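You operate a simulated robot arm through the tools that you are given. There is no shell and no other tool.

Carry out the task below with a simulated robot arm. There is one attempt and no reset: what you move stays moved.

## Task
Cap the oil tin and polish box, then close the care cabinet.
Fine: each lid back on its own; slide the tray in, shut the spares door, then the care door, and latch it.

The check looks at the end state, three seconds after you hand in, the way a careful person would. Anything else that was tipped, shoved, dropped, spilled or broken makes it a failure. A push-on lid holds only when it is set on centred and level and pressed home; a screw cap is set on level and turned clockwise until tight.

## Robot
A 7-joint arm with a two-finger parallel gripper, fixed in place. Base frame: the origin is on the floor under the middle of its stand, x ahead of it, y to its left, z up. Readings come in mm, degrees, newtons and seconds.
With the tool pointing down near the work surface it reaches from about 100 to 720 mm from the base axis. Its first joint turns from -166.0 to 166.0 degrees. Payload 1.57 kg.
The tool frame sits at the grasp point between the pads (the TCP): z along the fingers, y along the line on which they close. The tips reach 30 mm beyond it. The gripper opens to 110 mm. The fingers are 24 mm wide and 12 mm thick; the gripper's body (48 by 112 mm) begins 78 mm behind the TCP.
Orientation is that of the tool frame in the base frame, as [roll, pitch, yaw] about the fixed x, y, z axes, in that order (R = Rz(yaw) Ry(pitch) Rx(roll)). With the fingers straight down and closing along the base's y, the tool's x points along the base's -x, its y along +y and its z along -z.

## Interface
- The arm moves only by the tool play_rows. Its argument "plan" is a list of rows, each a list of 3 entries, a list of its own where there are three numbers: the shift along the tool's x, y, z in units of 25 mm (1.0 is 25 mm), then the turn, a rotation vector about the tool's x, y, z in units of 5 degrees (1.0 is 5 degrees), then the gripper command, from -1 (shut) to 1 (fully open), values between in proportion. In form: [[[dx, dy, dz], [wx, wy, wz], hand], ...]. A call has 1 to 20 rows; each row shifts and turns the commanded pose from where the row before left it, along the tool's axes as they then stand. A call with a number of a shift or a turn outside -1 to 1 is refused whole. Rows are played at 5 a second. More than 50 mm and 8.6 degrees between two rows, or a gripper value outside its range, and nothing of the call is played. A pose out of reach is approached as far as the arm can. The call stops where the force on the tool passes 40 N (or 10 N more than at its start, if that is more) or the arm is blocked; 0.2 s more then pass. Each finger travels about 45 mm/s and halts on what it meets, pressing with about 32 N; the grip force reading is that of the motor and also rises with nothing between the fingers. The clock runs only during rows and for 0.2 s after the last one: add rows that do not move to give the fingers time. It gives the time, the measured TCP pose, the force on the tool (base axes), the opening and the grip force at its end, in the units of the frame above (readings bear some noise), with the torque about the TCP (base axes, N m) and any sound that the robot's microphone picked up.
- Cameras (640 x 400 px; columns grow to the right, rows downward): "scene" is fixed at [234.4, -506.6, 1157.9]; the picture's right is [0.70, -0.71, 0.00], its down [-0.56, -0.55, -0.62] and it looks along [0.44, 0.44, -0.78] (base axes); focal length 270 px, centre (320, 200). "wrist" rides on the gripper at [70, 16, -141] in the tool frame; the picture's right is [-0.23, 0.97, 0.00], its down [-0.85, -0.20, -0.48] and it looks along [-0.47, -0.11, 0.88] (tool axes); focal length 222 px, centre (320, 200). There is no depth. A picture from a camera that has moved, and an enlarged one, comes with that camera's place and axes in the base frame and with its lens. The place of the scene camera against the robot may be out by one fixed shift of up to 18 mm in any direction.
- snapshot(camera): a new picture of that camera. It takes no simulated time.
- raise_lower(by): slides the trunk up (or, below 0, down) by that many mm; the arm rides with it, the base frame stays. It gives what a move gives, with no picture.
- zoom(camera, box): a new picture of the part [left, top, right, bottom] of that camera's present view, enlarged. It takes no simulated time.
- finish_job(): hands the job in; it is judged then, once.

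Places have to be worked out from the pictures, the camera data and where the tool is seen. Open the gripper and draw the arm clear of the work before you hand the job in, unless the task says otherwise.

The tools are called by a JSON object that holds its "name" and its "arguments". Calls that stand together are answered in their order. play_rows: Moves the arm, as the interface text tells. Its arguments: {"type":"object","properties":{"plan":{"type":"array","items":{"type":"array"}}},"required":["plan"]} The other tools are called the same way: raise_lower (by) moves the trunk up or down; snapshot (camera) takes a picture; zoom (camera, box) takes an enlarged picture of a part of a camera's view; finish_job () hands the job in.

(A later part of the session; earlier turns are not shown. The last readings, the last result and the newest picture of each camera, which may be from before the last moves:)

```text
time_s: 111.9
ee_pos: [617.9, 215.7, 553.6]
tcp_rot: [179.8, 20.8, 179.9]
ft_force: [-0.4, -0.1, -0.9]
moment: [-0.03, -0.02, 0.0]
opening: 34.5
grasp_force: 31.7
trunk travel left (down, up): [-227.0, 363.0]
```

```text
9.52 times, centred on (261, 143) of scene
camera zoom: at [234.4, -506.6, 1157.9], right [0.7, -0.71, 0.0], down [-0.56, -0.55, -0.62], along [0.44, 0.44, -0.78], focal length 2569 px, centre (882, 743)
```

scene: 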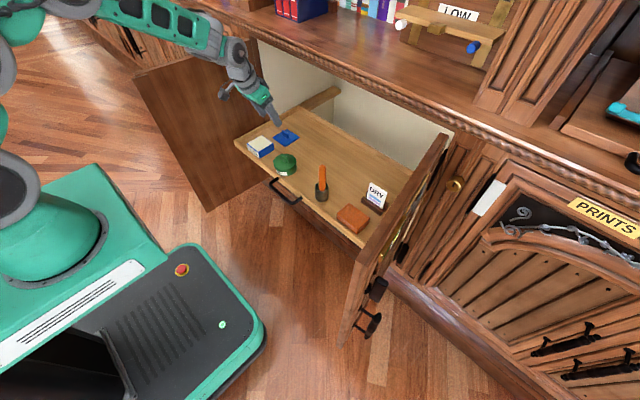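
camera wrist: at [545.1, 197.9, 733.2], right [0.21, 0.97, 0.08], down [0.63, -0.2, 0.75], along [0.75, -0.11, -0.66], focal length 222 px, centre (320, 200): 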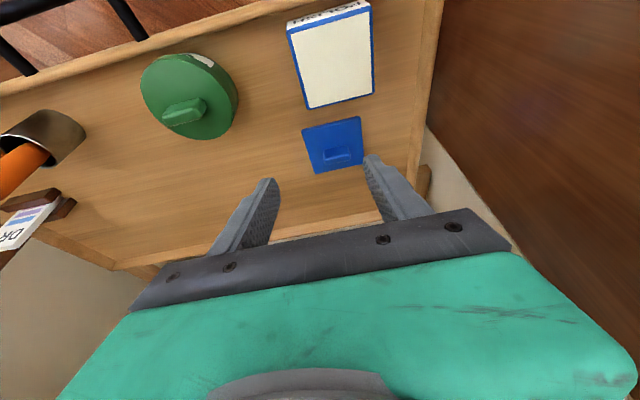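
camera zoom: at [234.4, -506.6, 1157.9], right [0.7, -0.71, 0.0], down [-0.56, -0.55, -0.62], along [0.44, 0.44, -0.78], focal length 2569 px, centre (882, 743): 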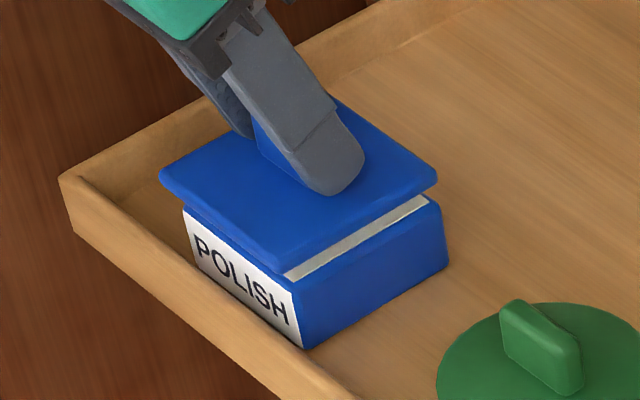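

The lid hovers just above the box. The two cameras disagree slightly about centring, so I zoom in on the corners.

{"name": "zoom", "arguments": {"camera": "scene", "box": [248, 134, 288, 162]}}

{"name": "zoom", "arguments": {"camera": "scene", "box": [242, 128, 272, 150]}}

{"name": "zoom", "arguments": {"camera": "wrist", "box": [260, 75, 350, 145]}}

{"name": "zoom", "arguments": {"camera": "wrist", "box": [310, 75, 400, 145]}}

```text
14.29 times, centred on (268, 148) of scene
camera zoom: at [234.4, -506.6, 1157.9], right [0.7, -0.71, 0.0], down [-0.56, -0.55, -0.62], along [0.44, 0.44, -0.78], focal length 3853 px, centre (1063, 943)
```

zoom: 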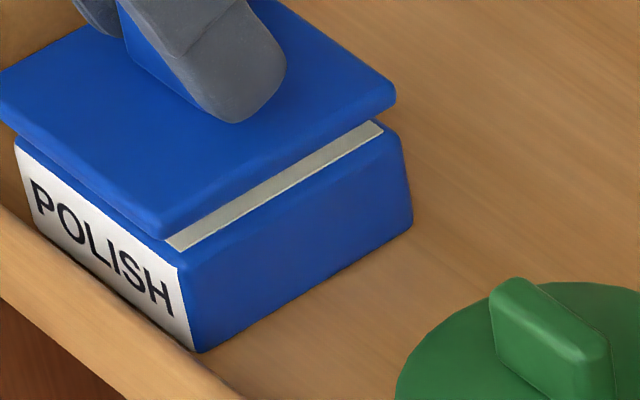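

```text
16.00 times, centred on (257, 139) of scene
camera zoom: at [234.4, -506.6, 1157.9], right [0.7, -0.71, 0.0], down [-0.56, -0.55, -0.62], along [0.44, 0.44, -0.78], focal length 4316 px, centre (1328, 1176)
```

zoom: 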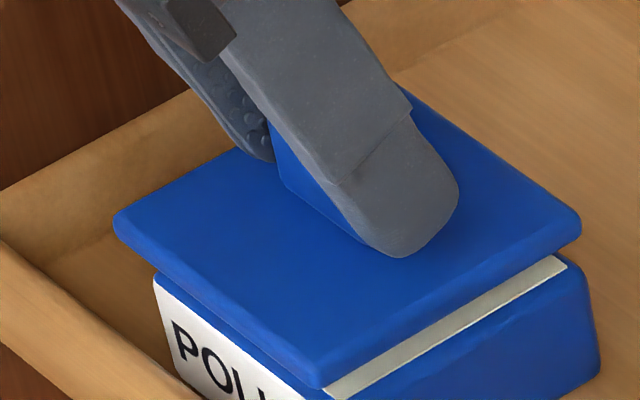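

```text
5.71 times, centred on (305, 110) of wrist
camera zoom: at [502.4, 232.1, 662.5], right [0.21, 0.97, 0.08], down [0.63, -0.2, 0.75], along [0.75, -0.11, -0.66], focal length 1269 px, centre (406, 714)
```

zoom: 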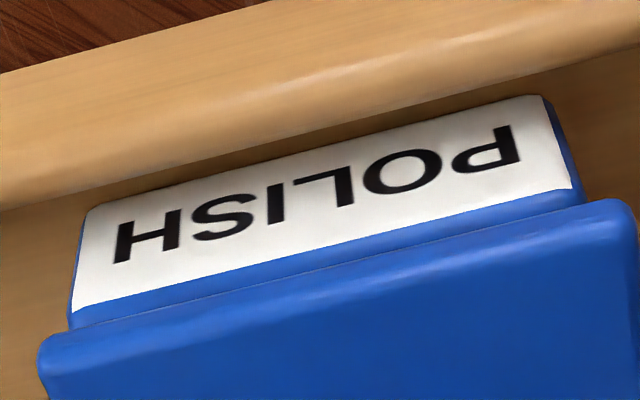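

```text
5.71 times, centred on (355, 110) of wrist
camera zoom: at [502.4, 232.1, 662.5], right [0.21, 0.97, 0.08], down [0.63, -0.2, 0.75], along [0.75, -0.11, -0.66], focal length 1269 px, centre (120, 714)
```

zoom: 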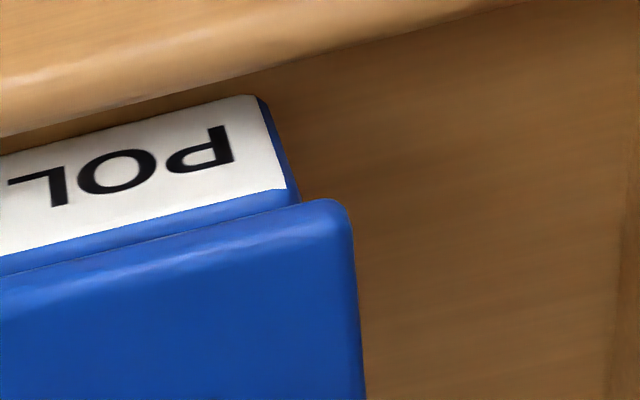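

Combining both views, the lid is off by about (−1.1, +1.7) mm with a gap near 10 mm. I correct that and lower 6 mm to re-check with a smaller gap.

{"name": "play_rows", "arguments": {"plan": [[[-0.041, -0.068, 0.016], [0, 0, 0], -1], [[0.028, 0, 0.075], [0, 0, 0], -1], [[0.028, 0, 0.075], [0, 0, 0], -1], [[0.028, 0, 0.075], [0, 0, 0], -1], [[0, 0, 0], [0, 0, 0], -1], [[0, 0, 0], [0, 0, 0], -1]]}}

{"name": "zoom", "arguments": {"camera": "scene", "box": [242, 128, 286, 160]}}

{"name": "zoom", "arguments": {"camera": "wrist", "box": [255, 75, 405, 155]}}

```text
time_s: 113.3
ee_pos: [619.8, 211.9, 546.5]
tcp_rot: [180.0, 20.7, 179.9]
ft_force: [1.0, -0.1, -0.1]
moment: [0.01, -0.03, 0.01]
opening: 34.5
grasp_force: 32.0
trunk travel left (down, up): [-227.0, 363.0]
```

```text
12.50 times, centred on (264, 144) of scene
camera zoom: at [234.4, -506.6, 1157.9], right [0.7, -0.71, 0.0], down [-0.56, -0.55, -0.62], along [0.44, 0.44, -0.78], focal length 3372 px, centre (1020, 900)
```

zoom: 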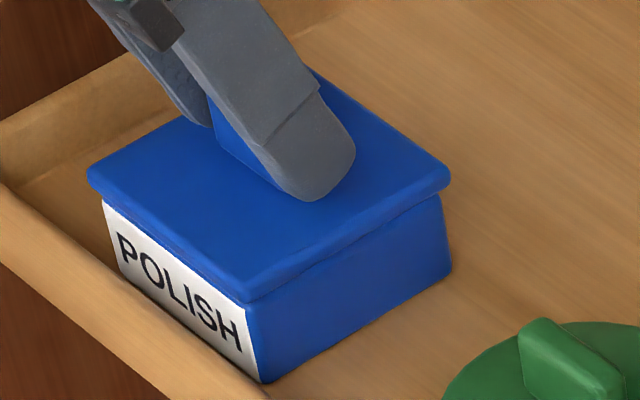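

```text
4.27 times, centred on (330, 115) of wrist
camera zoom: at [504.5, 229.7, 655.6], right [0.21, 0.97, 0.08], down [0.63, -0.2, 0.75], along [0.75, -0.11, -0.66], focal length 948 px, centre (277, 563)
```

zoom: 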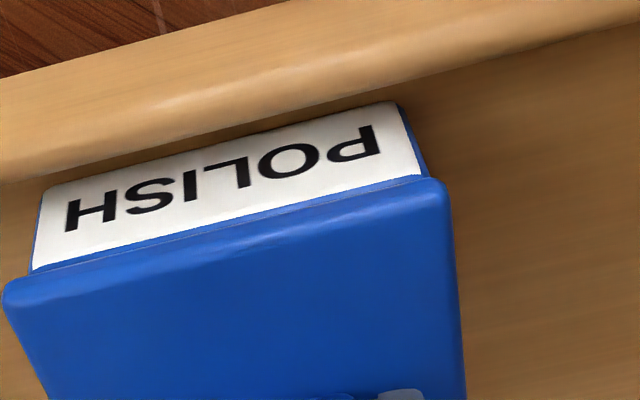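

Now the lid looks centred within about 0.6 mm. I nudge +0.4 mm in y and descend slowly, watching the force.

{"name": "play_rows", "arguments": {"plan": [[[0, 0.016, 0], [0, 0, 0], -1], [[0.021, 0, 0.056], [0, 0, 0], -1], [[0.021, 0, 0.056], [0, 0, 0], -1], [[0.021, 0, 0.056], [0, 0, 0], -1], [[0, 0, 0], [0, 0, 0], -1]]}}

{"name": "zoom", "arguments": {"camera": "scene", "box": [242, 128, 286, 160]}}

{"name": "zoom", "arguments": {"camera": "wrist", "box": [255, 75, 405, 155]}}

```text
time_s: 114.5
ee_pos: [620.9, 215.2, 543.5]
tcp_rot: [179.9, 20.8, 179.9]
ft_force: [-2.4, -1.9, 10.3]
moment: [-0.17, 0.18, -0.04]
opening: 34.7
grasp_force: 31.7
trunk travel left (down, up): [-227.0, 363.0]
```

```text
12.50 times, centred on (264, 144) of scene
camera zoom: at [234.4, -506.6, 1157.9], right [0.7, -0.71, 0.0], down [-0.56, -0.55, -0.62], along [0.44, 0.44, -0.78], focal length 3372 px, centre (1020, 900)
```

zoom: 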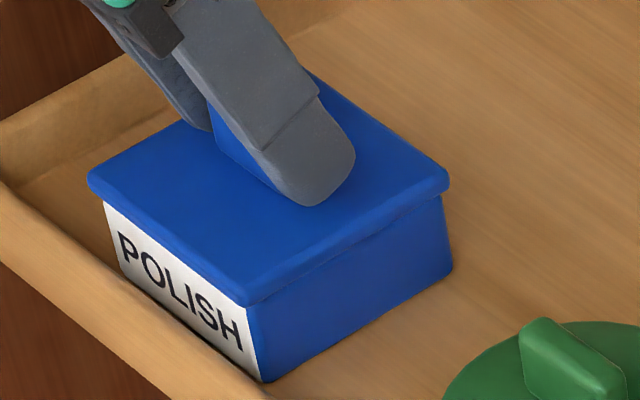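

```text
4.27 times, centred on (330, 115) of wrist
camera zoom: at [504.2, 230.4, 653.2], right [0.21, 0.97, 0.08], down [0.63, -0.2, 0.75], along [0.75, -0.11, -0.65], focal length 948 px, centre (277, 563)
```

zoom: 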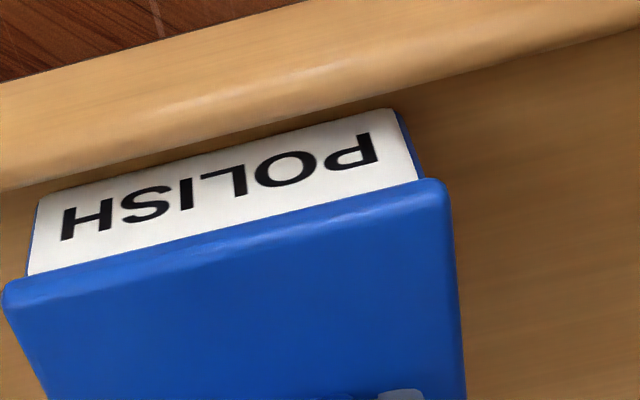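

There's a first 10 N contact, slightly toward the front-left (−x, −y) side. I nudge the lid −0.5 mm in both x and y and press a bit further to see if it slips over.

{"name": "play_rows", "arguments": {"plan": [[[0.019, -0.02, -0.007], [0, 0, 0], -1], [[0.014, 0, 0.037], [0, 0, 0], -1], [[0.014, 0, 0.037], [0, 0, 0], -1], [[0, 0, 0], [0, 0, 0], -1]]}}

{"name": "zoom", "arguments": {"camera": "scene", "box": [242, 128, 286, 160]}}

```text
time_s: 115.5
ee_pos: [620.3, 213.6, 544.5]
tcp_rot: [179.7, 21.1, 179.9]
ft_force: [1.3, 0.2, 25.0]
moment: [-0.12, 0.16, 0.02]
opening: 34.7
grasp_force: 31.5
trunk travel left (down, up): [-227.0, 363.0]
```

```text
12.50 times, centred on (264, 144) of scene
camera zoom: at [234.4, -506.6, 1157.9], right [0.7, -0.71, 0.0], down [-0.56, -0.55, -0.62], along [0.44, 0.44, -0.78], focal length 3372 px, centre (1020, 900)
```

zoom: 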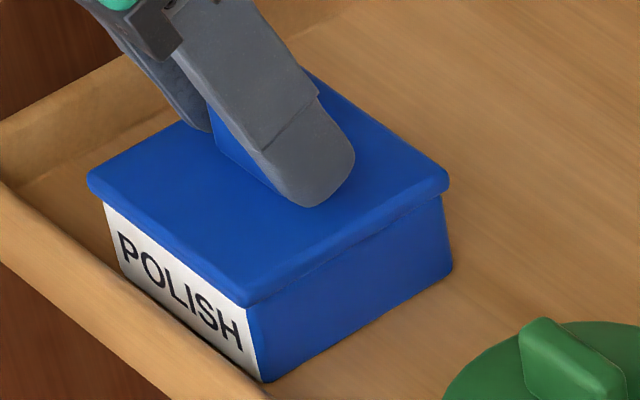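

At 25 N it hasn't gone down; the pressure is at the front (−x) edge, so the lid is slightly too far in +x. I lift 4 mm, shift −1.2 mm in x and −0.3 in y, and try again.

{"name": "play_rows", "arguments": {"plan": [[[-0.056, 0, -0.15], [0, 0, 0], -1], [[0.045, -0.012, -0.017], [0, 0, 0], -1], [[0, 0, 0], [0, 0, 0], -1], [[0.021, 0, 0.056], [0, 0, 0], -1], [[0.021, 0, 0.056], [0, 0, 0], -1], [[0.021, 0, 0.056], [0, 0, 0], -1], [[0, 0, 0], [0, 0, 0], -1]]}}

{"name": "zoom", "arguments": {"camera": "scene", "box": [242, 128, 286, 160]}}

{"name": "zoom", "arguments": {"camera": "wrist", "box": [255, 75, 405, 155]}}

```text
time_s: 117.1
ee_pos: [619.0, 214.1, 543.5]
tcp_rot: [179.8, 21.1, 179.8]
ft_force: [-0.1, 0.6, 30.7]
moment: [-0.02, 0.29, 0.01]
opening: 34.9
grasp_force: 31.9
trunk travel left (down, up): [-227.0, 363.0]
```

```text
12.50 times, centred on (264, 144) of scene
camera zoom: at [234.4, -506.6, 1157.9], right [0.7, -0.71, 0.0], down [-0.56, -0.55, -0.62], along [0.44, 0.44, -0.78], focal length 3372 px, centre (1020, 900)
```

zoom: 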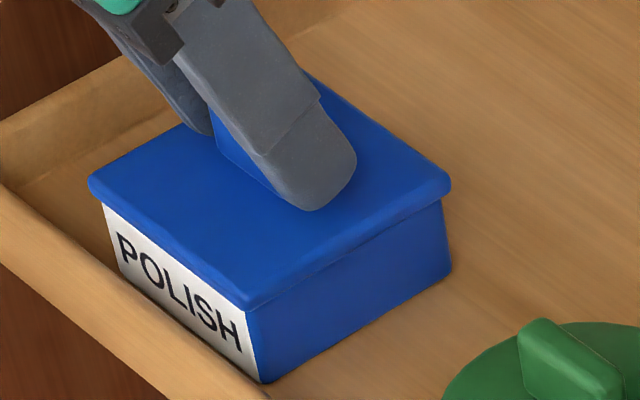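

```text
4.27 times, centred on (330, 115) of wrist
camera zoom: at [503.2, 229.1, 652.2], right [0.21, 0.97, 0.08], down [0.63, -0.2, 0.75], along [0.75, -0.11, -0.65], focal length 948 px, centre (277, 563)
```

zoom: 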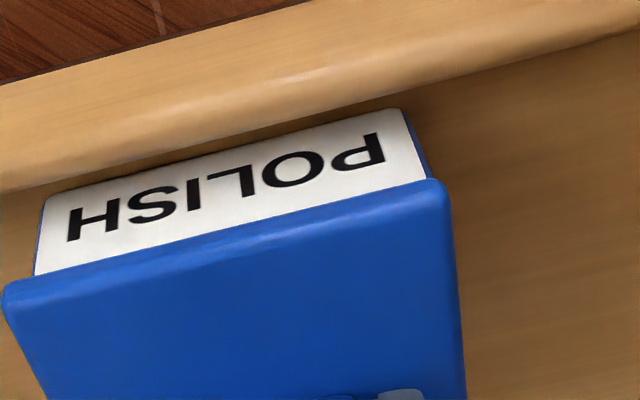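

Contact is firm at 31 N and the lid looks aligned; perhaps it's simply at its press-fit detent as with the tin. I press further up to the force limit and listen for a snap.

{"name": "play_rows", "arguments": {"plan": [[[0.02, 0, 0.037], [0, 0, 0], -1], [[0.02, 0, 0.037], [0, 0, 0], -1], [[0.02, 0, 0.037], [0, 0, 0], -1], [[0.02, 0, 0.037], [0, 0, 0], -1]]}}

{"name": "zoom", "arguments": {"camera": "scene", "box": [242, 128, 286, 160]}}

```text
time_s: 117.9
ee_pos: [621.2, 214.4, 542.7]
tcp_rot: [179.7, 21.4, 179.9]
ft_force: [1.5, -1.4, 11.3]
moment: [-0.19, 0.3, -0.02]
opening: 34.6
grasp_force: 32.0
trunk travel left (down, up): [-227.0, 363.0]
stopped in row 4: the force on the tool passed its limit at 41 N (the readings are from after the stop); the commanded pose is now the measured one
```

```text
12.50 times, centred on (264, 144) of scene
camera zoom: at [234.4, -506.6, 1157.9], right [0.7, -0.71, 0.0], down [-0.56, -0.55, -0.62], along [0.44, 0.44, -0.78], focal length 3372 px, centre (1020, 900)
```

zoom: 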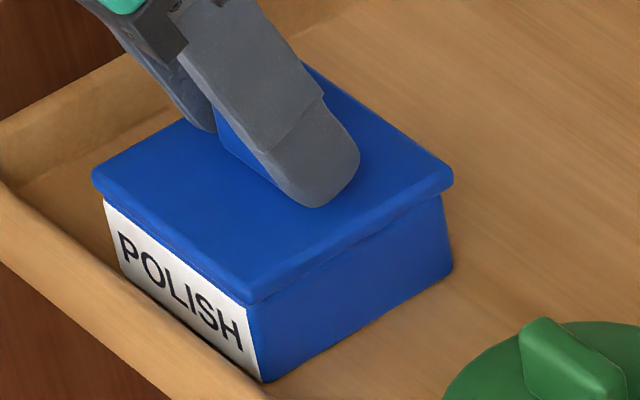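

The lid slid ~1 mm relative to the box at 41 N without seating, so it's riding on the rim. I look closer at its alignment and yaw relative to the box.

{"name": "zoom", "arguments": {"camera": "scene", "box": [246, 138, 266, 154]}}

{"name": "zoom", "arguments": {"camera": "scene", "box": [258, 138, 278, 154]}}

{"name": "zoom", "arguments": {"camera": "wrist", "box": [250, 75, 330, 140]}}

{"name": "zoom", "arguments": {"camera": "wrist", "box": [320, 75, 400, 140]}}

```text
16.00 times, centred on (256, 146) of scene
camera zoom: at [234.4, -506.6, 1157.9], right [0.7, -0.71, 0.0], down [-0.56, -0.55, -0.62], along [0.44, 0.44, -0.78], focal length 4316 px, centre (1344, 1064)
```

zoom: 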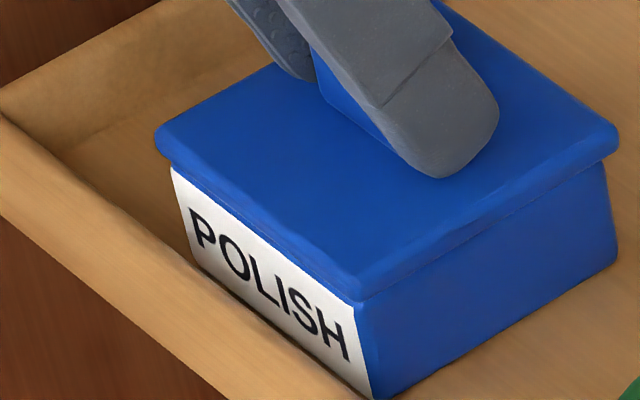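

```text
16.00 times, centred on (268, 146) of scene
camera zoom: at [234.4, -506.6, 1157.9], right [0.7, -0.71, 0.0], down [-0.56, -0.55, -0.62], along [0.44, 0.44, -0.78], focal length 4316 px, centre (1152, 1064)
```

zoom: 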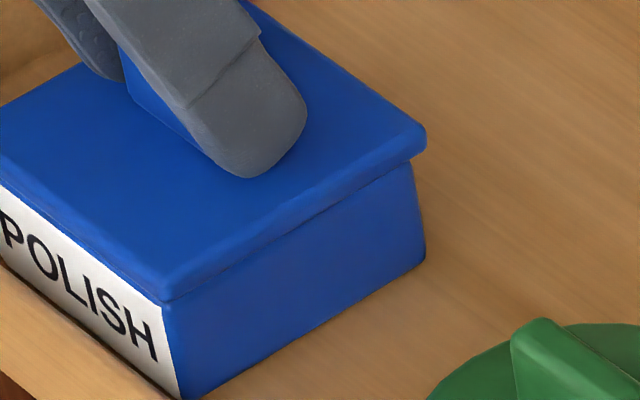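

```text
6.15 times, centred on (290, 108) of wrist
camera zoom: at [504.6, 230.2, 650.6], right [0.21, 0.97, 0.09], down [0.62, -0.2, 0.76], along [0.75, -0.11, -0.65], focal length 1367 px, centre (505, 769)
```

zoom: 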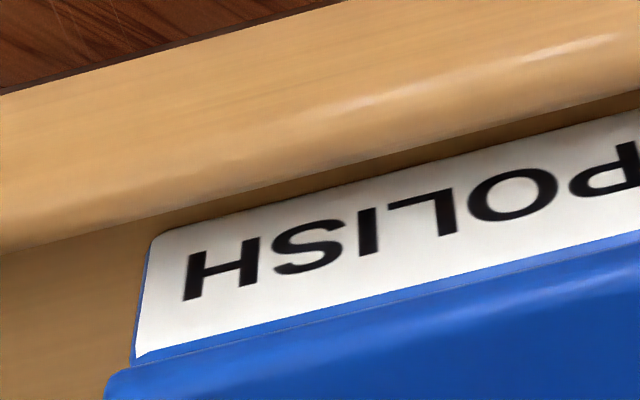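

```text
6.15 times, centred on (360, 108) of wrist
camera zoom: at [504.6, 230.2, 650.6], right [0.21, 0.97, 0.09], down [0.62, -0.2, 0.76], along [0.75, -0.11, -0.65], focal length 1367 px, centre (74, 769)
```

zoom: 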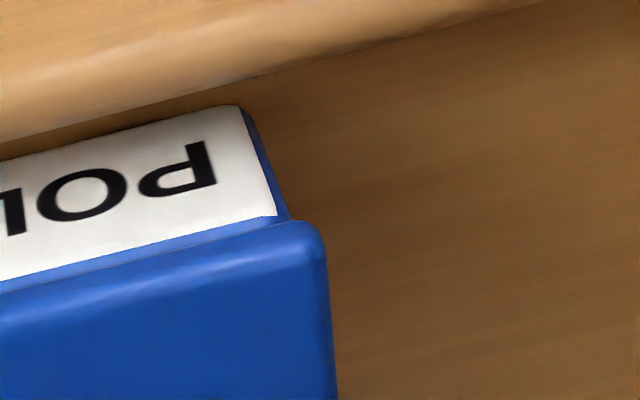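

The lid is parallel to the box but ≈1 mm too far in +x (pressing drags it forward). I lift 3 mm off, shift back 1.2 mm, and measure again without load.

{"name": "play_rows", "arguments": {"plan": [[[-0.042, 0, -0.112], [0, 0, 0], -1], [[0.045, 0, -0.017], [0, 0, 0], -1], [[0, 0, 0], [0, 0, 0], -1], [[0, 0, 0], [0, 0, 0], -1]]}}

{"name": "zoom", "arguments": {"camera": "scene", "box": [246, 138, 266, 154]}}

{"name": "zoom", "arguments": {"camera": "scene", "box": [258, 138, 278, 154]}}

{"name": "zoom", "arguments": {"camera": "wrist", "box": [255, 75, 405, 155]}}

```text
time_s: 118.9
ee_pos: [619.9, 213.9, 544.0]
tcp_rot: [179.8, 21.1, 179.9]
ft_force: [-0.7, 0.9, 2.7]
moment: [0.03, -0.11, 0.02]
opening: 34.9
grasp_force: 32.5
trunk travel left (down, up): [-227.0, 363.0]
```

```text
16.00 times, centred on (256, 146) of scene
camera zoom: at [234.4, -506.6, 1157.9], right [0.7, -0.71, 0.0], down [-0.56, -0.55, -0.62], along [0.44, 0.44, -0.78], focal length 4316 px, centre (1344, 1064)
```

zoom: 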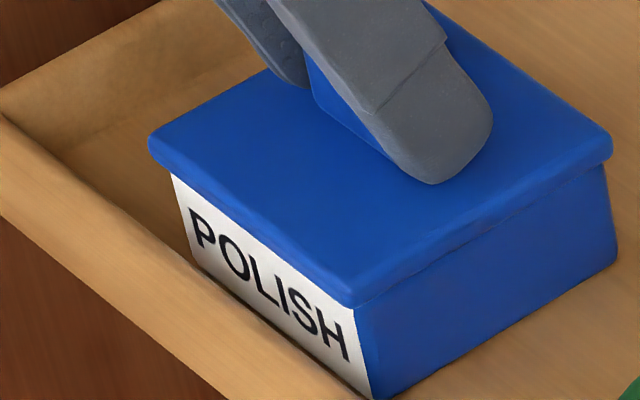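

```text
16.00 times, centred on (268, 146) of scene
camera zoom: at [234.4, -506.6, 1157.9], right [0.7, -0.71, 0.0], down [-0.56, -0.55, -0.62], along [0.44, 0.44, -0.78], focal length 4316 px, centre (1152, 1064)
```

zoom: 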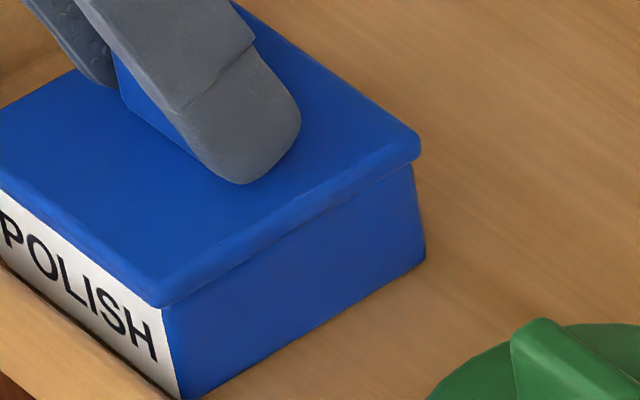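

```text
4.27 times, centred on (330, 115) of wrist
camera zoom: at [503.0, 229.5, 651.5], right [0.21, 0.97, 0.08], down [0.63, -0.2, 0.75], along [0.75, -0.11, -0.65], focal length 948 px, centre (277, 563)
```

zoom: 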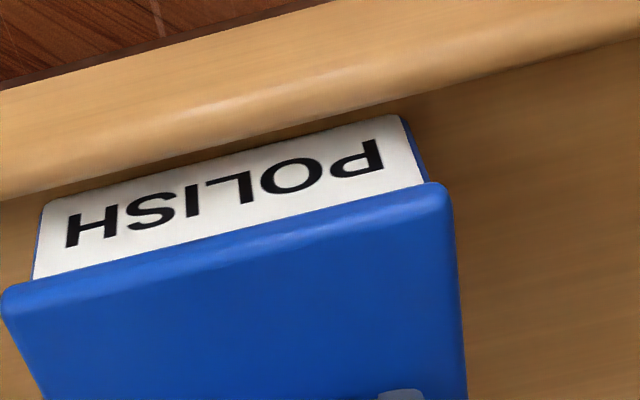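

Now with only 2.7 N the lid sits slightly lower than before. I press down gently again to see if it goes on.

{"name": "play_rows", "arguments": {"plan": [[[0.021, 0, 0.056], [0, 0, 0], -1], [[0.021, 0, 0.056], [0, 0, 0], -1], [[0, 0, 0], [0, 0, 0], -1]]}}

{"name": "zoom", "arguments": {"camera": "scene", "box": [246, 138, 266, 154]}}

{"name": "zoom", "arguments": {"camera": "wrist", "box": [255, 75, 405, 155]}}

```text
time_s: 119.7
ee_pos: [620.2, 213.0, 543.1]
tcp_rot: [179.7, 21.3, 179.8]
ft_force: [-1.9, -0.1, 14.8]
moment: [-0.19, 0.22, 0.01]
opening: 34.9
grasp_force: 31.8
trunk travel left (down, up): [-227.0, 363.0]
```

```text
16.00 times, centred on (256, 146) of scene
camera zoom: at [234.4, -506.6, 1157.9], right [0.7, -0.71, 0.0], down [-0.56, -0.55, -0.62], along [0.44, 0.44, -0.78], focal length 4316 px, centre (1344, 1064)
```

zoom: 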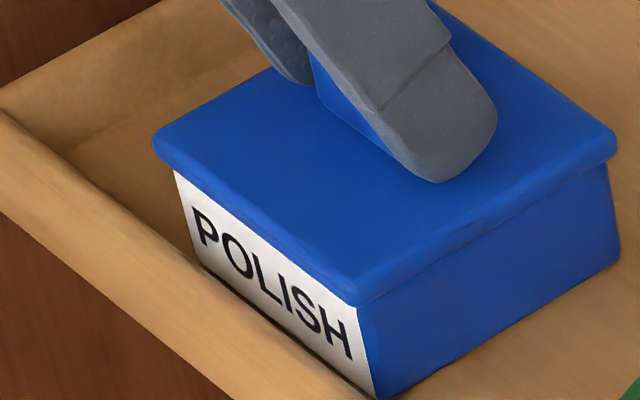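

```text
4.27 times, centred on (330, 115) of wrist
camera zoom: at [503.5, 229.3, 650.7], right [0.21, 0.97, 0.09], down [0.62, -0.2, 0.76], along [0.75, -0.11, -0.65], focal length 948 px, centre (277, 563)
```

zoom: 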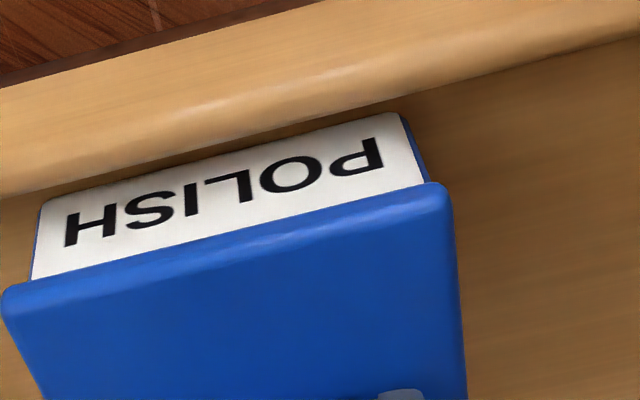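

Under load the arm drifts forward, so alignment shifts as force builds. I unload, re-centre by (+2.0, +0.4) mm, and touch down lightly to see whether it drops on at low force.

{"name": "play_rows", "arguments": {"plan": [[[-0.035, 0, -0.094], [0, 0, 0], -1], [[-0.075, 0.016, 0.028], [0, 0, 0], -1], [[0, 0, 0], [0, 0, 0], -1], [[0.007, 0, 0.019], [0, 0, 0], -1], [[0, 0, 0], [0, 0, 0], -1]]}}

{"name": "zoom", "arguments": {"camera": "scene", "box": [246, 138, 266, 154]}}

{"name": "zoom", "arguments": {"camera": "wrist", "box": [255, 75, 405, 155]}}

```text
time_s: 120.9
ee_pos: [621.2, 214.1, 543.3]
tcp_rot: [179.8, 21.0, 179.9]
ft_force: [-1.4, -1.8, 5.4]
moment: [-0.11, -0.05, 0.0]
opening: 34.7
grasp_force: 32.5
trunk travel left (down, up): [-227.0, 363.0]
```

```text
16.00 times, centred on (256, 146) of scene
camera zoom: at [234.4, -506.6, 1157.9], right [0.7, -0.71, 0.0], down [-0.56, -0.55, -0.62], along [0.44, 0.44, -0.78], focal length 4316 px, centre (1344, 1064)
```

zoom: 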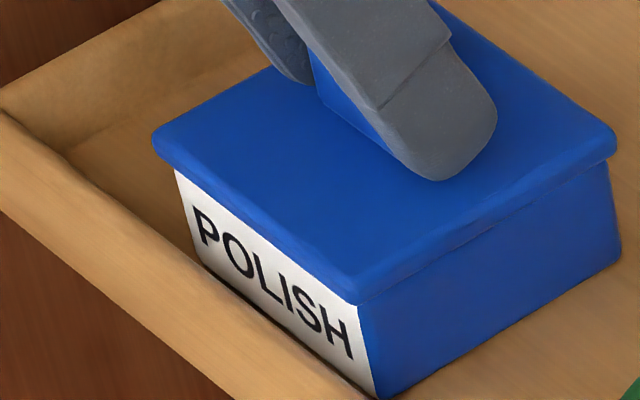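

```text
4.27 times, centred on (330, 115) of wrist
camera zoom: at [504.3, 229.8, 651.2], right [0.21, 0.97, 0.08], down [0.63, -0.2, 0.75], along [0.75, -0.11, -0.65], focal length 948 px, centre (277, 563)
```

zoom: 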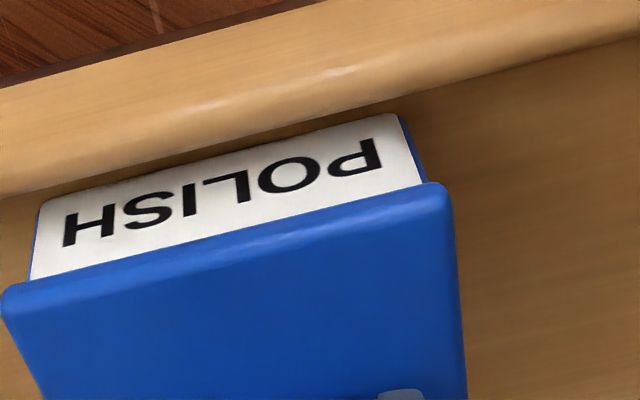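

The lid and box seem to move together, which may mean it's already engaged. I release the lid here and inspect it from a lower, side-on camera angle.

{"name": "play_rows", "arguments": {"plan": [[[0, 0, 0], [0, 0, 0], 0.3], [[0, 0, 0], [0, 0, 0], 0.3], [[0, 0, 0], [0, 0, 0], 0.3], [[0, 0, 0], [0, 0, 0], 0.3], [[-0.2, 0, -0.56], [0, 0, 0], 0.3], [[-0.3, 0, -0.84], [0, 0, 0], 0.3], [[-0.3, 0, -0.84], [0, 0, 0], 0.3], [[0, 0, 0], [0, 0, 0], 0.3]]}}

{"name": "zoom", "arguments": {"camera": "scene", "box": [242, 128, 282, 156]}}

{"name": "snapshot", "arguments": {"camera": "wrist"}}

```text
time_s: 122.7
ee_pos: [619.5, 213.6, 601.6]
tcp_rot: [179.7, 21.1, 179.8]
ft_force: [0.2, -0.2, -0.9]
moment: [-0.01, 0.0, 0.0]
opening: 71.4
grasp_force: 0.1
trunk travel left (down, up): [-227.0, 363.0]
```

```text
14.29 times, centred on (262, 142) of scene
camera zoom: at [234.4, -506.6, 1157.9], right [0.7, -0.71, 0.0], down [-0.56, -0.55, -0.62], along [0.44, 0.44, -0.78], focal length 3853 px, centre (1149, 1029)
```

zoom: 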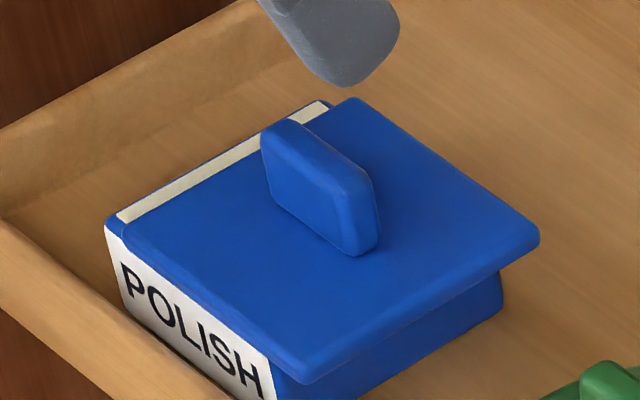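

```text
taken
camera wrist: at [503.1, 229.5, 710.0], right [0.21, 0.97, 0.08], down [0.63, -0.2, 0.75], along [0.75, -0.11, -0.65], focal length 222 px, centre (320, 200)
```

wrist: 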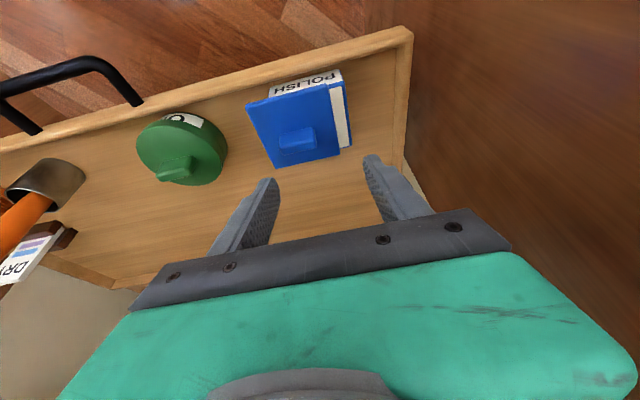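

The lid wasn't engaged: on release it slid ~12 mm toward −y but still rests level on the box. I'll regrip it with a vertical tool (fingertips resting on the plate) for a truer placement; first I go vertical and look.

{"name": "play_rows", "arguments": {"plan": [[[0, 0, 0], [0, 1, 0], 0.3], [[0, 0, 0], [0, 1, 0], 0.3], [[0, 0, 0], [0, 1, 0], 0.3], [[0, 0, 0], [0, 1, 0], 0.3], [[0, 0, 0], [0.04, 0.22, 0.04], 0.3], [[-0.2, -0.4, 0], [0, 0, 0], 0.3], [[0, 0, 0], [0, 0, 0], 0.3]]}}

{"name": "snapshot", "arguments": {"camera": "wrist"}}

{"name": "zoom", "arguments": {"camera": "wrist", "box": [240, 60, 400, 170]}}

{"name": "zoom", "arguments": {"camera": "scene", "box": [235, 115, 295, 165]}}

```text
time_s: 124.3
ee_pos: [624.3, 203.4, 602.1]
tcp_rot: [180.0, 0.0, 179.8]
ft_force: [0.6, 1.0, 0.0]
moment: [0.03, 0.03, -0.01]
opening: 71.2
grasp_force: 0.0
trunk travel left (down, up): [-227.0, 363.0]
```

```text
taken
camera wrist: at [554.7, 219.8, 744.4], right [0.23, 0.97, 0.0], down [0.85, -0.2, 0.48], along [0.46, -0.11, -0.88], focal length 222 px, centre (320, 200)
```

wrist: 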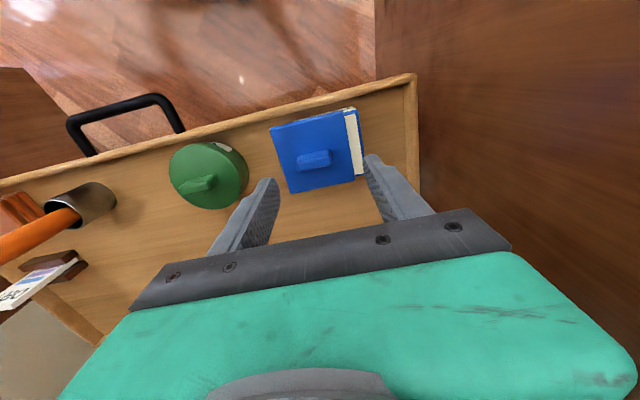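

```text
3.64 times, centred on (320, 115) of wrist
camera zoom: at [554.7, 219.8, 744.4], right [0.23, 0.97, 0.0], down [0.85, -0.2, 0.48], along [0.46, -0.11, -0.88], focal length 808 px, centre (320, 509)
```

zoom: 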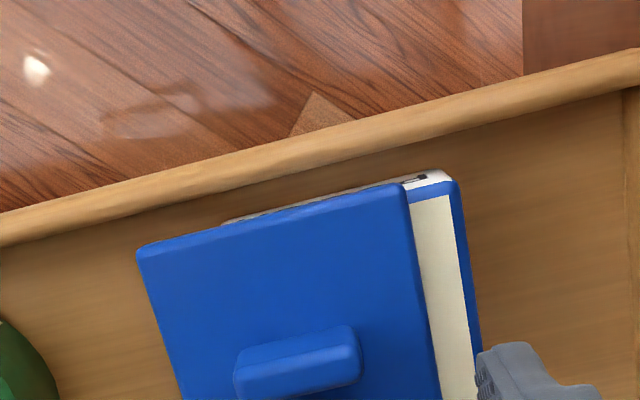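

```text
8.00 times, centred on (265, 140) of scene
camera zoom: at [234.4, -506.6, 1157.9], right [0.7, -0.71, 0.0], down [-0.56, -0.55, -0.62], along [0.44, 0.44, -0.78], focal length 2158 px, centre (760, 680)
```

zoom: 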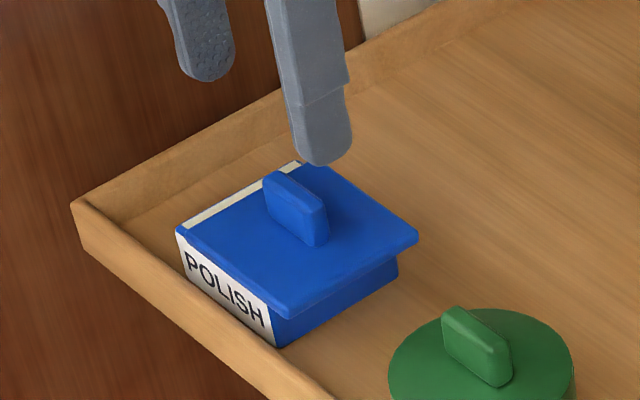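

I zoom on the whole lid-on-box from this vertical view to measure.

{"name": "zoom", "arguments": {"camera": "wrist", "box": [240, 100, 400, 200]}}

```text
4.00 times, centred on (320, 150) of wrist
camera zoom: at [554.7, 219.8, 744.4], right [0.23, 0.97, 0.0], down [0.85, -0.2, 0.48], along [0.46, -0.11, -0.88], focal length 888 px, centre (320, 400)
```

zoom: 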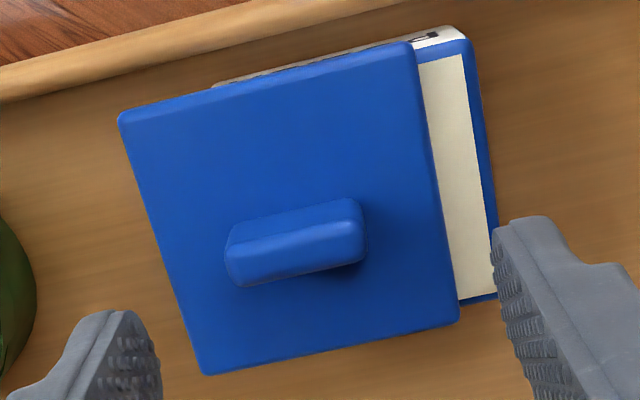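

Lid is square to the axes at (624.2, 197.3). I zoom on the exposed box edge to get the box's exact position and yaw.

{"name": "zoom", "arguments": {"camera": "wrist", "box": [335, 100, 385, 140]}}

{"name": "zoom", "arguments": {"camera": "wrist", "box": [335, 140, 385, 180]}}

{"name": "zoom", "arguments": {"camera": "wrist", "box": [285, 95, 365, 130]}}

```text
10.00 times, centred on (360, 120) of wrist
camera zoom: at [554.7, 219.8, 744.4], right [0.23, 0.97, 0.0], down [0.85, -0.2, 0.48], along [0.46, -0.11, -0.88], focal length 2221 px, centre (-80, 1000)
```

zoom: 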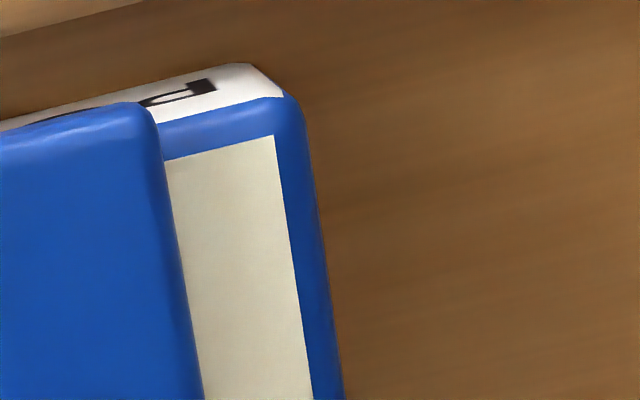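

```text
10.00 times, centred on (360, 160) of wrist
camera zoom: at [554.7, 219.8, 744.4], right [0.23, 0.97, 0.0], down [0.85, -0.2, 0.48], along [0.46, -0.11, -0.88], focal length 2221 px, centre (-80, 600)
```

zoom: 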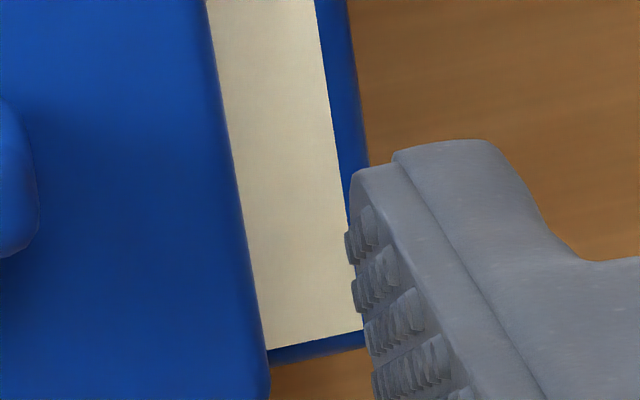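

```text
8.00 times, centred on (325, 112) of wrist
camera zoom: at [554.7, 219.8, 744.4], right [0.23, 0.97, 0.0], down [0.85, -0.2, 0.48], along [0.46, -0.11, -0.88], focal length 1777 px, centre (280, 900)
```

zoom: 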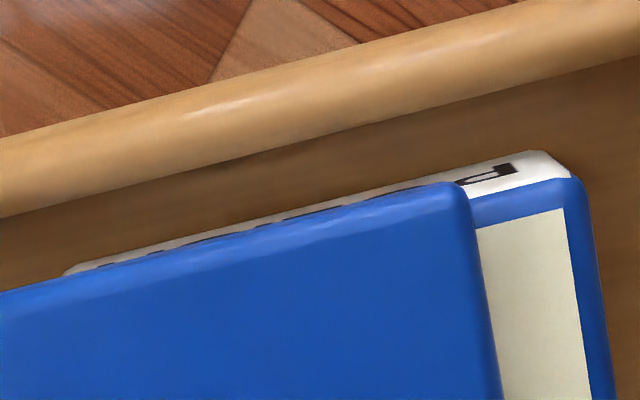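

Relative offset lid→box is (+2.7, +17.1) mm, with both square to the axes. I position the vertical tool over the lid's tab with a narrower opening and descend to just above the plate.

{"name": "play_rows", "arguments": {"plan": [[[0.02, -0.26, 0], [0, 0, 0], -0.05], [[0, 0, 0], [0, 0, 0], -0.05], [[0, 0, 0.6], [0, 0, 0], -0.05], [[0, 0, 0.6], [0, 0, 0], -0.05], [[0, 0, 0.6], [0, 0, 0], -0.05], [[0, 0, 0.2], [0, 0, 0], -0.05], [[0, 0, 0], [0, 0, 0], -0.05]]}}

{"name": "zoom", "arguments": {"camera": "wrist", "box": [220, 80, 420, 210]}}

{"name": "zoom", "arguments": {"camera": "scene", "box": [242, 120, 292, 160]}}

```text
time_s: 125.9
ee_pos: [623.1, 198.0, 552.1]
tcp_rot: [-180.0, 0.1, 179.8]
ft_force: [-0.4, 0.1, -0.6]
moment: [0.01, 0.01, 0.0]
opening: 52.2
grasp_force: 0.0
trunk travel left (down, up): [-227.0, 363.0]
```

```text
3.08 times, centred on (320, 145) of wrist
camera zoom: at [553.7, 214.3, 694.6], right [0.23, 0.97, 0.0], down [0.85, -0.2, 0.48], along [0.47, -0.11, -0.88], focal length 684 px, centre (320, 369)
```

zoom: 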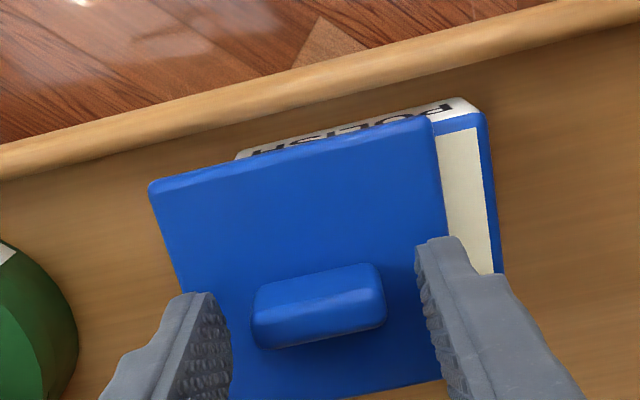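

```text
10.00 times, centred on (267, 140) of scene
camera zoom: at [234.4, -506.6, 1157.9], right [0.7, -0.71, 0.0], down [-0.56, -0.55, -0.62], along [0.44, 0.44, -0.78], focal length 2697 px, centre (850, 800)
```

zoom: 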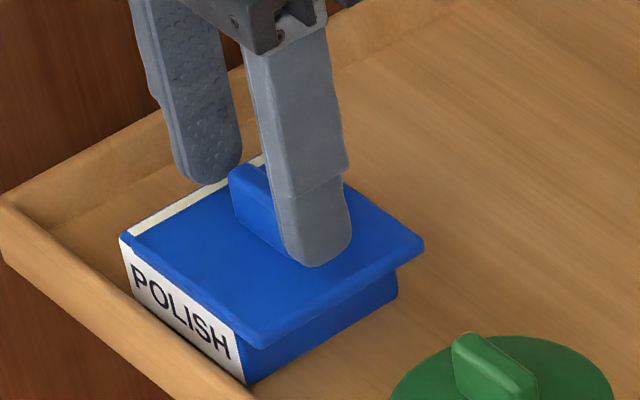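

Fingers straddle the tab nicely. I lower in small steps to find contact of the tips with the plate.

{"name": "play_rows", "arguments": {"plan": [[[0, 0, 0.12], [0, 0, 0], -0.05], [[0, 0, 0.1], [0, 0, 0], -0.05], [[0, 0, 0.08], [0, 0, 0], -0.05], [[0, 0, 0], [0, 0, 0], -0.05]]}}

```text
time_s: 126.9
ee_pos: [623.5, 198.7, 544.8]
tcp_rot: [180.0, 0.0, 179.6]
ft_force: [-0.5, 0.5, -0.1]
moment: [-0.01, 0.0, 0.02]
opening: 52.1
grasp_force: 0.0
trunk travel left (down, up): [-227.0, 363.0]
```

{"name": "play_rows", "arguments": {"plan": [[[0, 0, 0.06], [0, 0, 0], -0.05], [[0, 0, 0.04], [0, 0, 0], -0.05], [[0, 0, 0], [0, 0, 0], -0.05]]}}

```text
time_s: 127.7
ee_pos: [624.5, 197.3, 542.1]
tcp_rot: [180.0, -0.1, 179.7]
ft_force: [-0.1, 0.2, -0.6]
moment: [-0.01, 0.01, 0.02]
opening: 52.4
grasp_force: 0.1
trunk travel left (down, up): [-227.0, 363.0]
```

{"name": "play_rows", "arguments": {"plan": [[[0, 0, 0.06], [0, 0, 0], -0.05], [[0, 0, 0.06], [0, 0, 0], -0.05], [[0, 0, 0], [0, 0, 0], -0.05]]}}

```text
time_s: 128.5
ee_pos: [624.0, 197.8, 541.3]
tcp_rot: [-179.9, 0.0, 179.8]
ft_force: [-2.6, 0.5, 7.4]
moment: [0.05, 0.09, 0.06]
opening: 52.2
grasp_force: 0.1
trunk travel left (down, up): [-227.0, 363.0]
```

Contact at TCP z≈541: the resting plate is at ≈511. I back off 1 mm and close the fingers on the tab.

{"name": "play_rows", "arguments": {"plan": [[[0, 0, -0.06], [0, 0, 0], -0.05], [[0, 0, 0], [0, 0, 0], -1], [[0, 0, 0], [0, 0, 0], -1], [[0, 0, 0], [0, 0, 0], -1], [[0, 0, 0], [0, 0, 0], -1], [[0, 0, 0], [0, 0, 0], -1]]}}

{"name": "zoom", "arguments": {"camera": "wrist", "box": [220, 80, 420, 210]}}

```text
time_s: 129.9
ee_pos: [624.0, 197.7, 541.6]
tcp_rot: [180.0, 0.0, 179.7]
ft_force: [1.3, -0.8, 2.7]
moment: [-0.04, -0.05, -0.02]
opening: 34.7
grasp_force: 32.0
trunk travel left (down, up): [-227.0, 363.0]
```

```text
3.08 times, centred on (320, 145) of wrist
camera zoom: at [554.0, 213.8, 683.7], right [0.23, 0.97, 0.0], down [0.85, -0.2, 0.48], along [0.47, -0.11, -0.88], focal length 684 px, centre (320, 369)
```

zoom: 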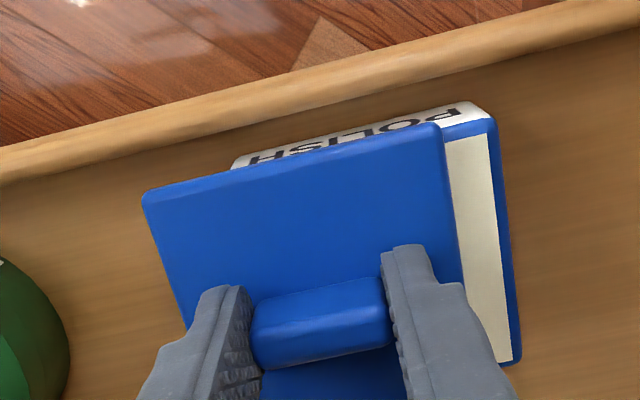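

Gripped level. I lift 8 mm, shift the lid by (+3.1, +17.1) mm over the box, and inspect before lowering.

{"name": "play_rows", "arguments": {"plan": [[[0, 0, -0.16], [0, 0, 0], -1], [[0, 0, -0.16], [0, 0, 0], -1], [[-0.062, 0.342, 0], [0, 0, 0], -1], [[-0.062, 0.342, 0], [0, 0, 0], -1], [[0, 0, 0.12], [0, 0, 0], -1], [[0, 0, 0], [0, 0, 0], -1], [[0, 0, 0], [0, 0, 0], -1]]}}

{"name": "zoom", "arguments": {"camera": "wrist", "box": [260, 85, 390, 165]}}

{"name": "zoom", "arguments": {"camera": "scene", "box": [244, 132, 280, 158]}}

```text
time_s: 131.5
ee_pos: [627.4, 214.1, 545.8]
tcp_rot: [180.0, 0.0, 179.9]
ft_force: [0.7, -0.1, 0.4]
moment: [-0.01, 0.01, 0.01]
opening: 34.9
grasp_force: 31.8
trunk travel left (down, up): [-227.0, 363.0]
```

```text
4.92 times, centred on (325, 125) of wrist
camera zoom: at [556.7, 230.8, 688.4], right [0.23, 0.97, 0.0], down [0.85, -0.2, 0.48], along [0.47, -0.11, -0.88], focal length 1094 px, centre (295, 569)
```

zoom: 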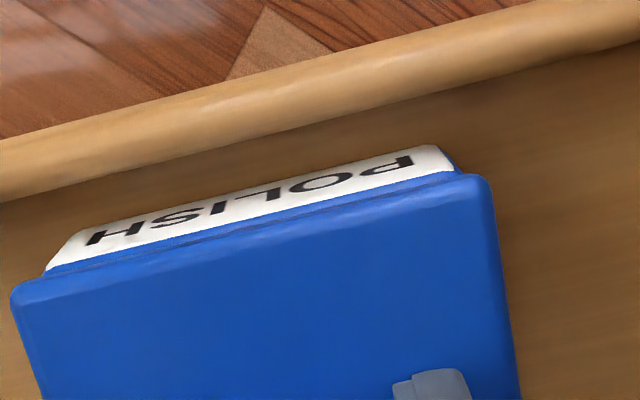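

```text
15.38 times, centred on (262, 145) of scene
camera zoom: at [234.4, -506.6, 1157.9], right [0.7, -0.71, 0.0], down [-0.56, -0.55, -0.62], along [0.44, 0.44, -0.78], focal length 4150 px, centre (1212, 1046)
```

zoom: 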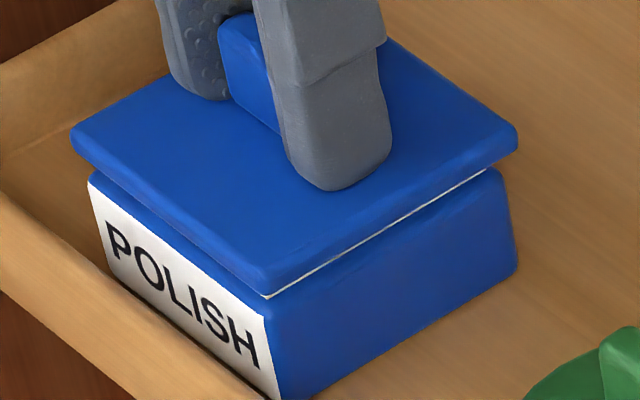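

The lid now appears ≈2 mm too far in +x and 0.5 mm in +y. I zoom on the front strip to confirm.

{"name": "zoom", "arguments": {"camera": "wrist", "box": [258, 110, 308, 145]}}

{"name": "zoom", "arguments": {"camera": "wrist", "box": [325, 105, 375, 140]}}

{"name": "zoom", "arguments": {"camera": "scene", "box": [244, 138, 264, 154]}}

{"name": "zoom", "arguments": {"camera": "scene", "box": [260, 136, 280, 152]}}

```text
11.43 times, centred on (283, 128) of wrist
camera zoom: at [556.7, 230.8, 688.4], right [0.23, 0.97, 0.0], down [0.85, -0.2, 0.48], along [0.47, -0.11, -0.88], focal length 2538 px, centre (743, 1029)
```

zoom: 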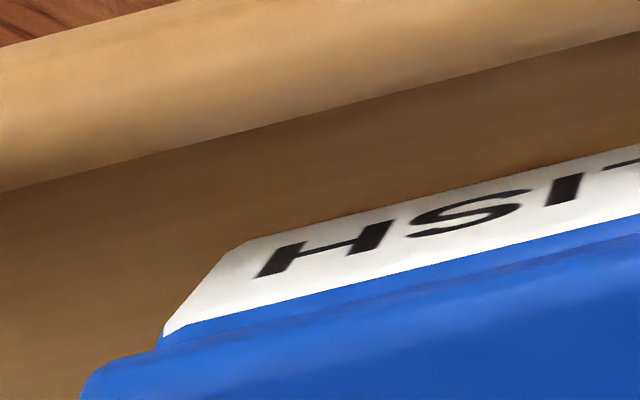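

```text
11.43 times, centred on (350, 122) of wrist
camera zoom: at [556.7, 230.8, 688.4], right [0.23, 0.97, 0.0], down [0.85, -0.2, 0.48], along [0.47, -0.11, -0.88], focal length 2538 px, centre (-23, 1086)
```

zoom: 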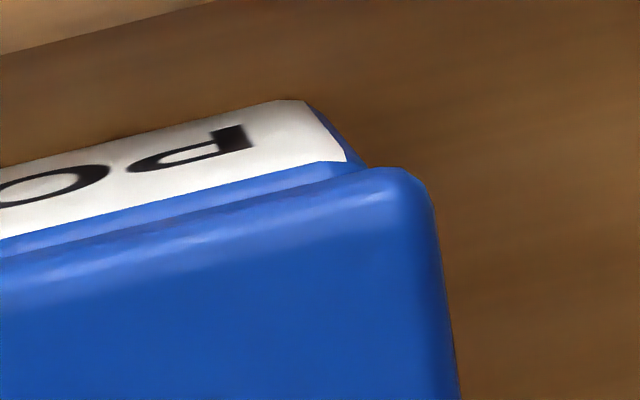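

```text
16.00 times, centred on (254, 146) of scene
camera zoom: at [234.4, -506.6, 1157.9], right [0.7, -0.71, 0.0], down [-0.56, -0.55, -0.62], along [0.44, 0.44, -0.78], focal length 4316 px, centre (1376, 1064)
```

zoom: 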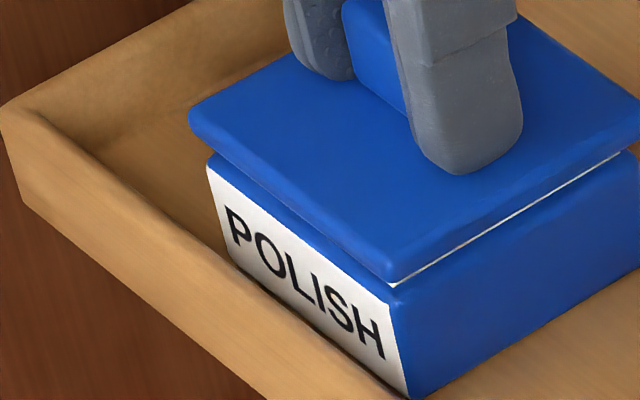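

```text
16.00 times, centred on (270, 144) of scene
camera zoom: at [234.4, -506.6, 1157.9], right [0.7, -0.71, 0.0], down [-0.56, -0.55, -0.62], along [0.44, 0.44, -0.78], focal length 4316 px, centre (1120, 1096)
```

zoom: 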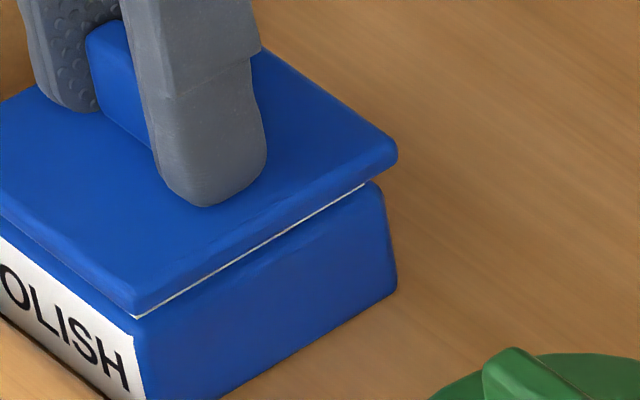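

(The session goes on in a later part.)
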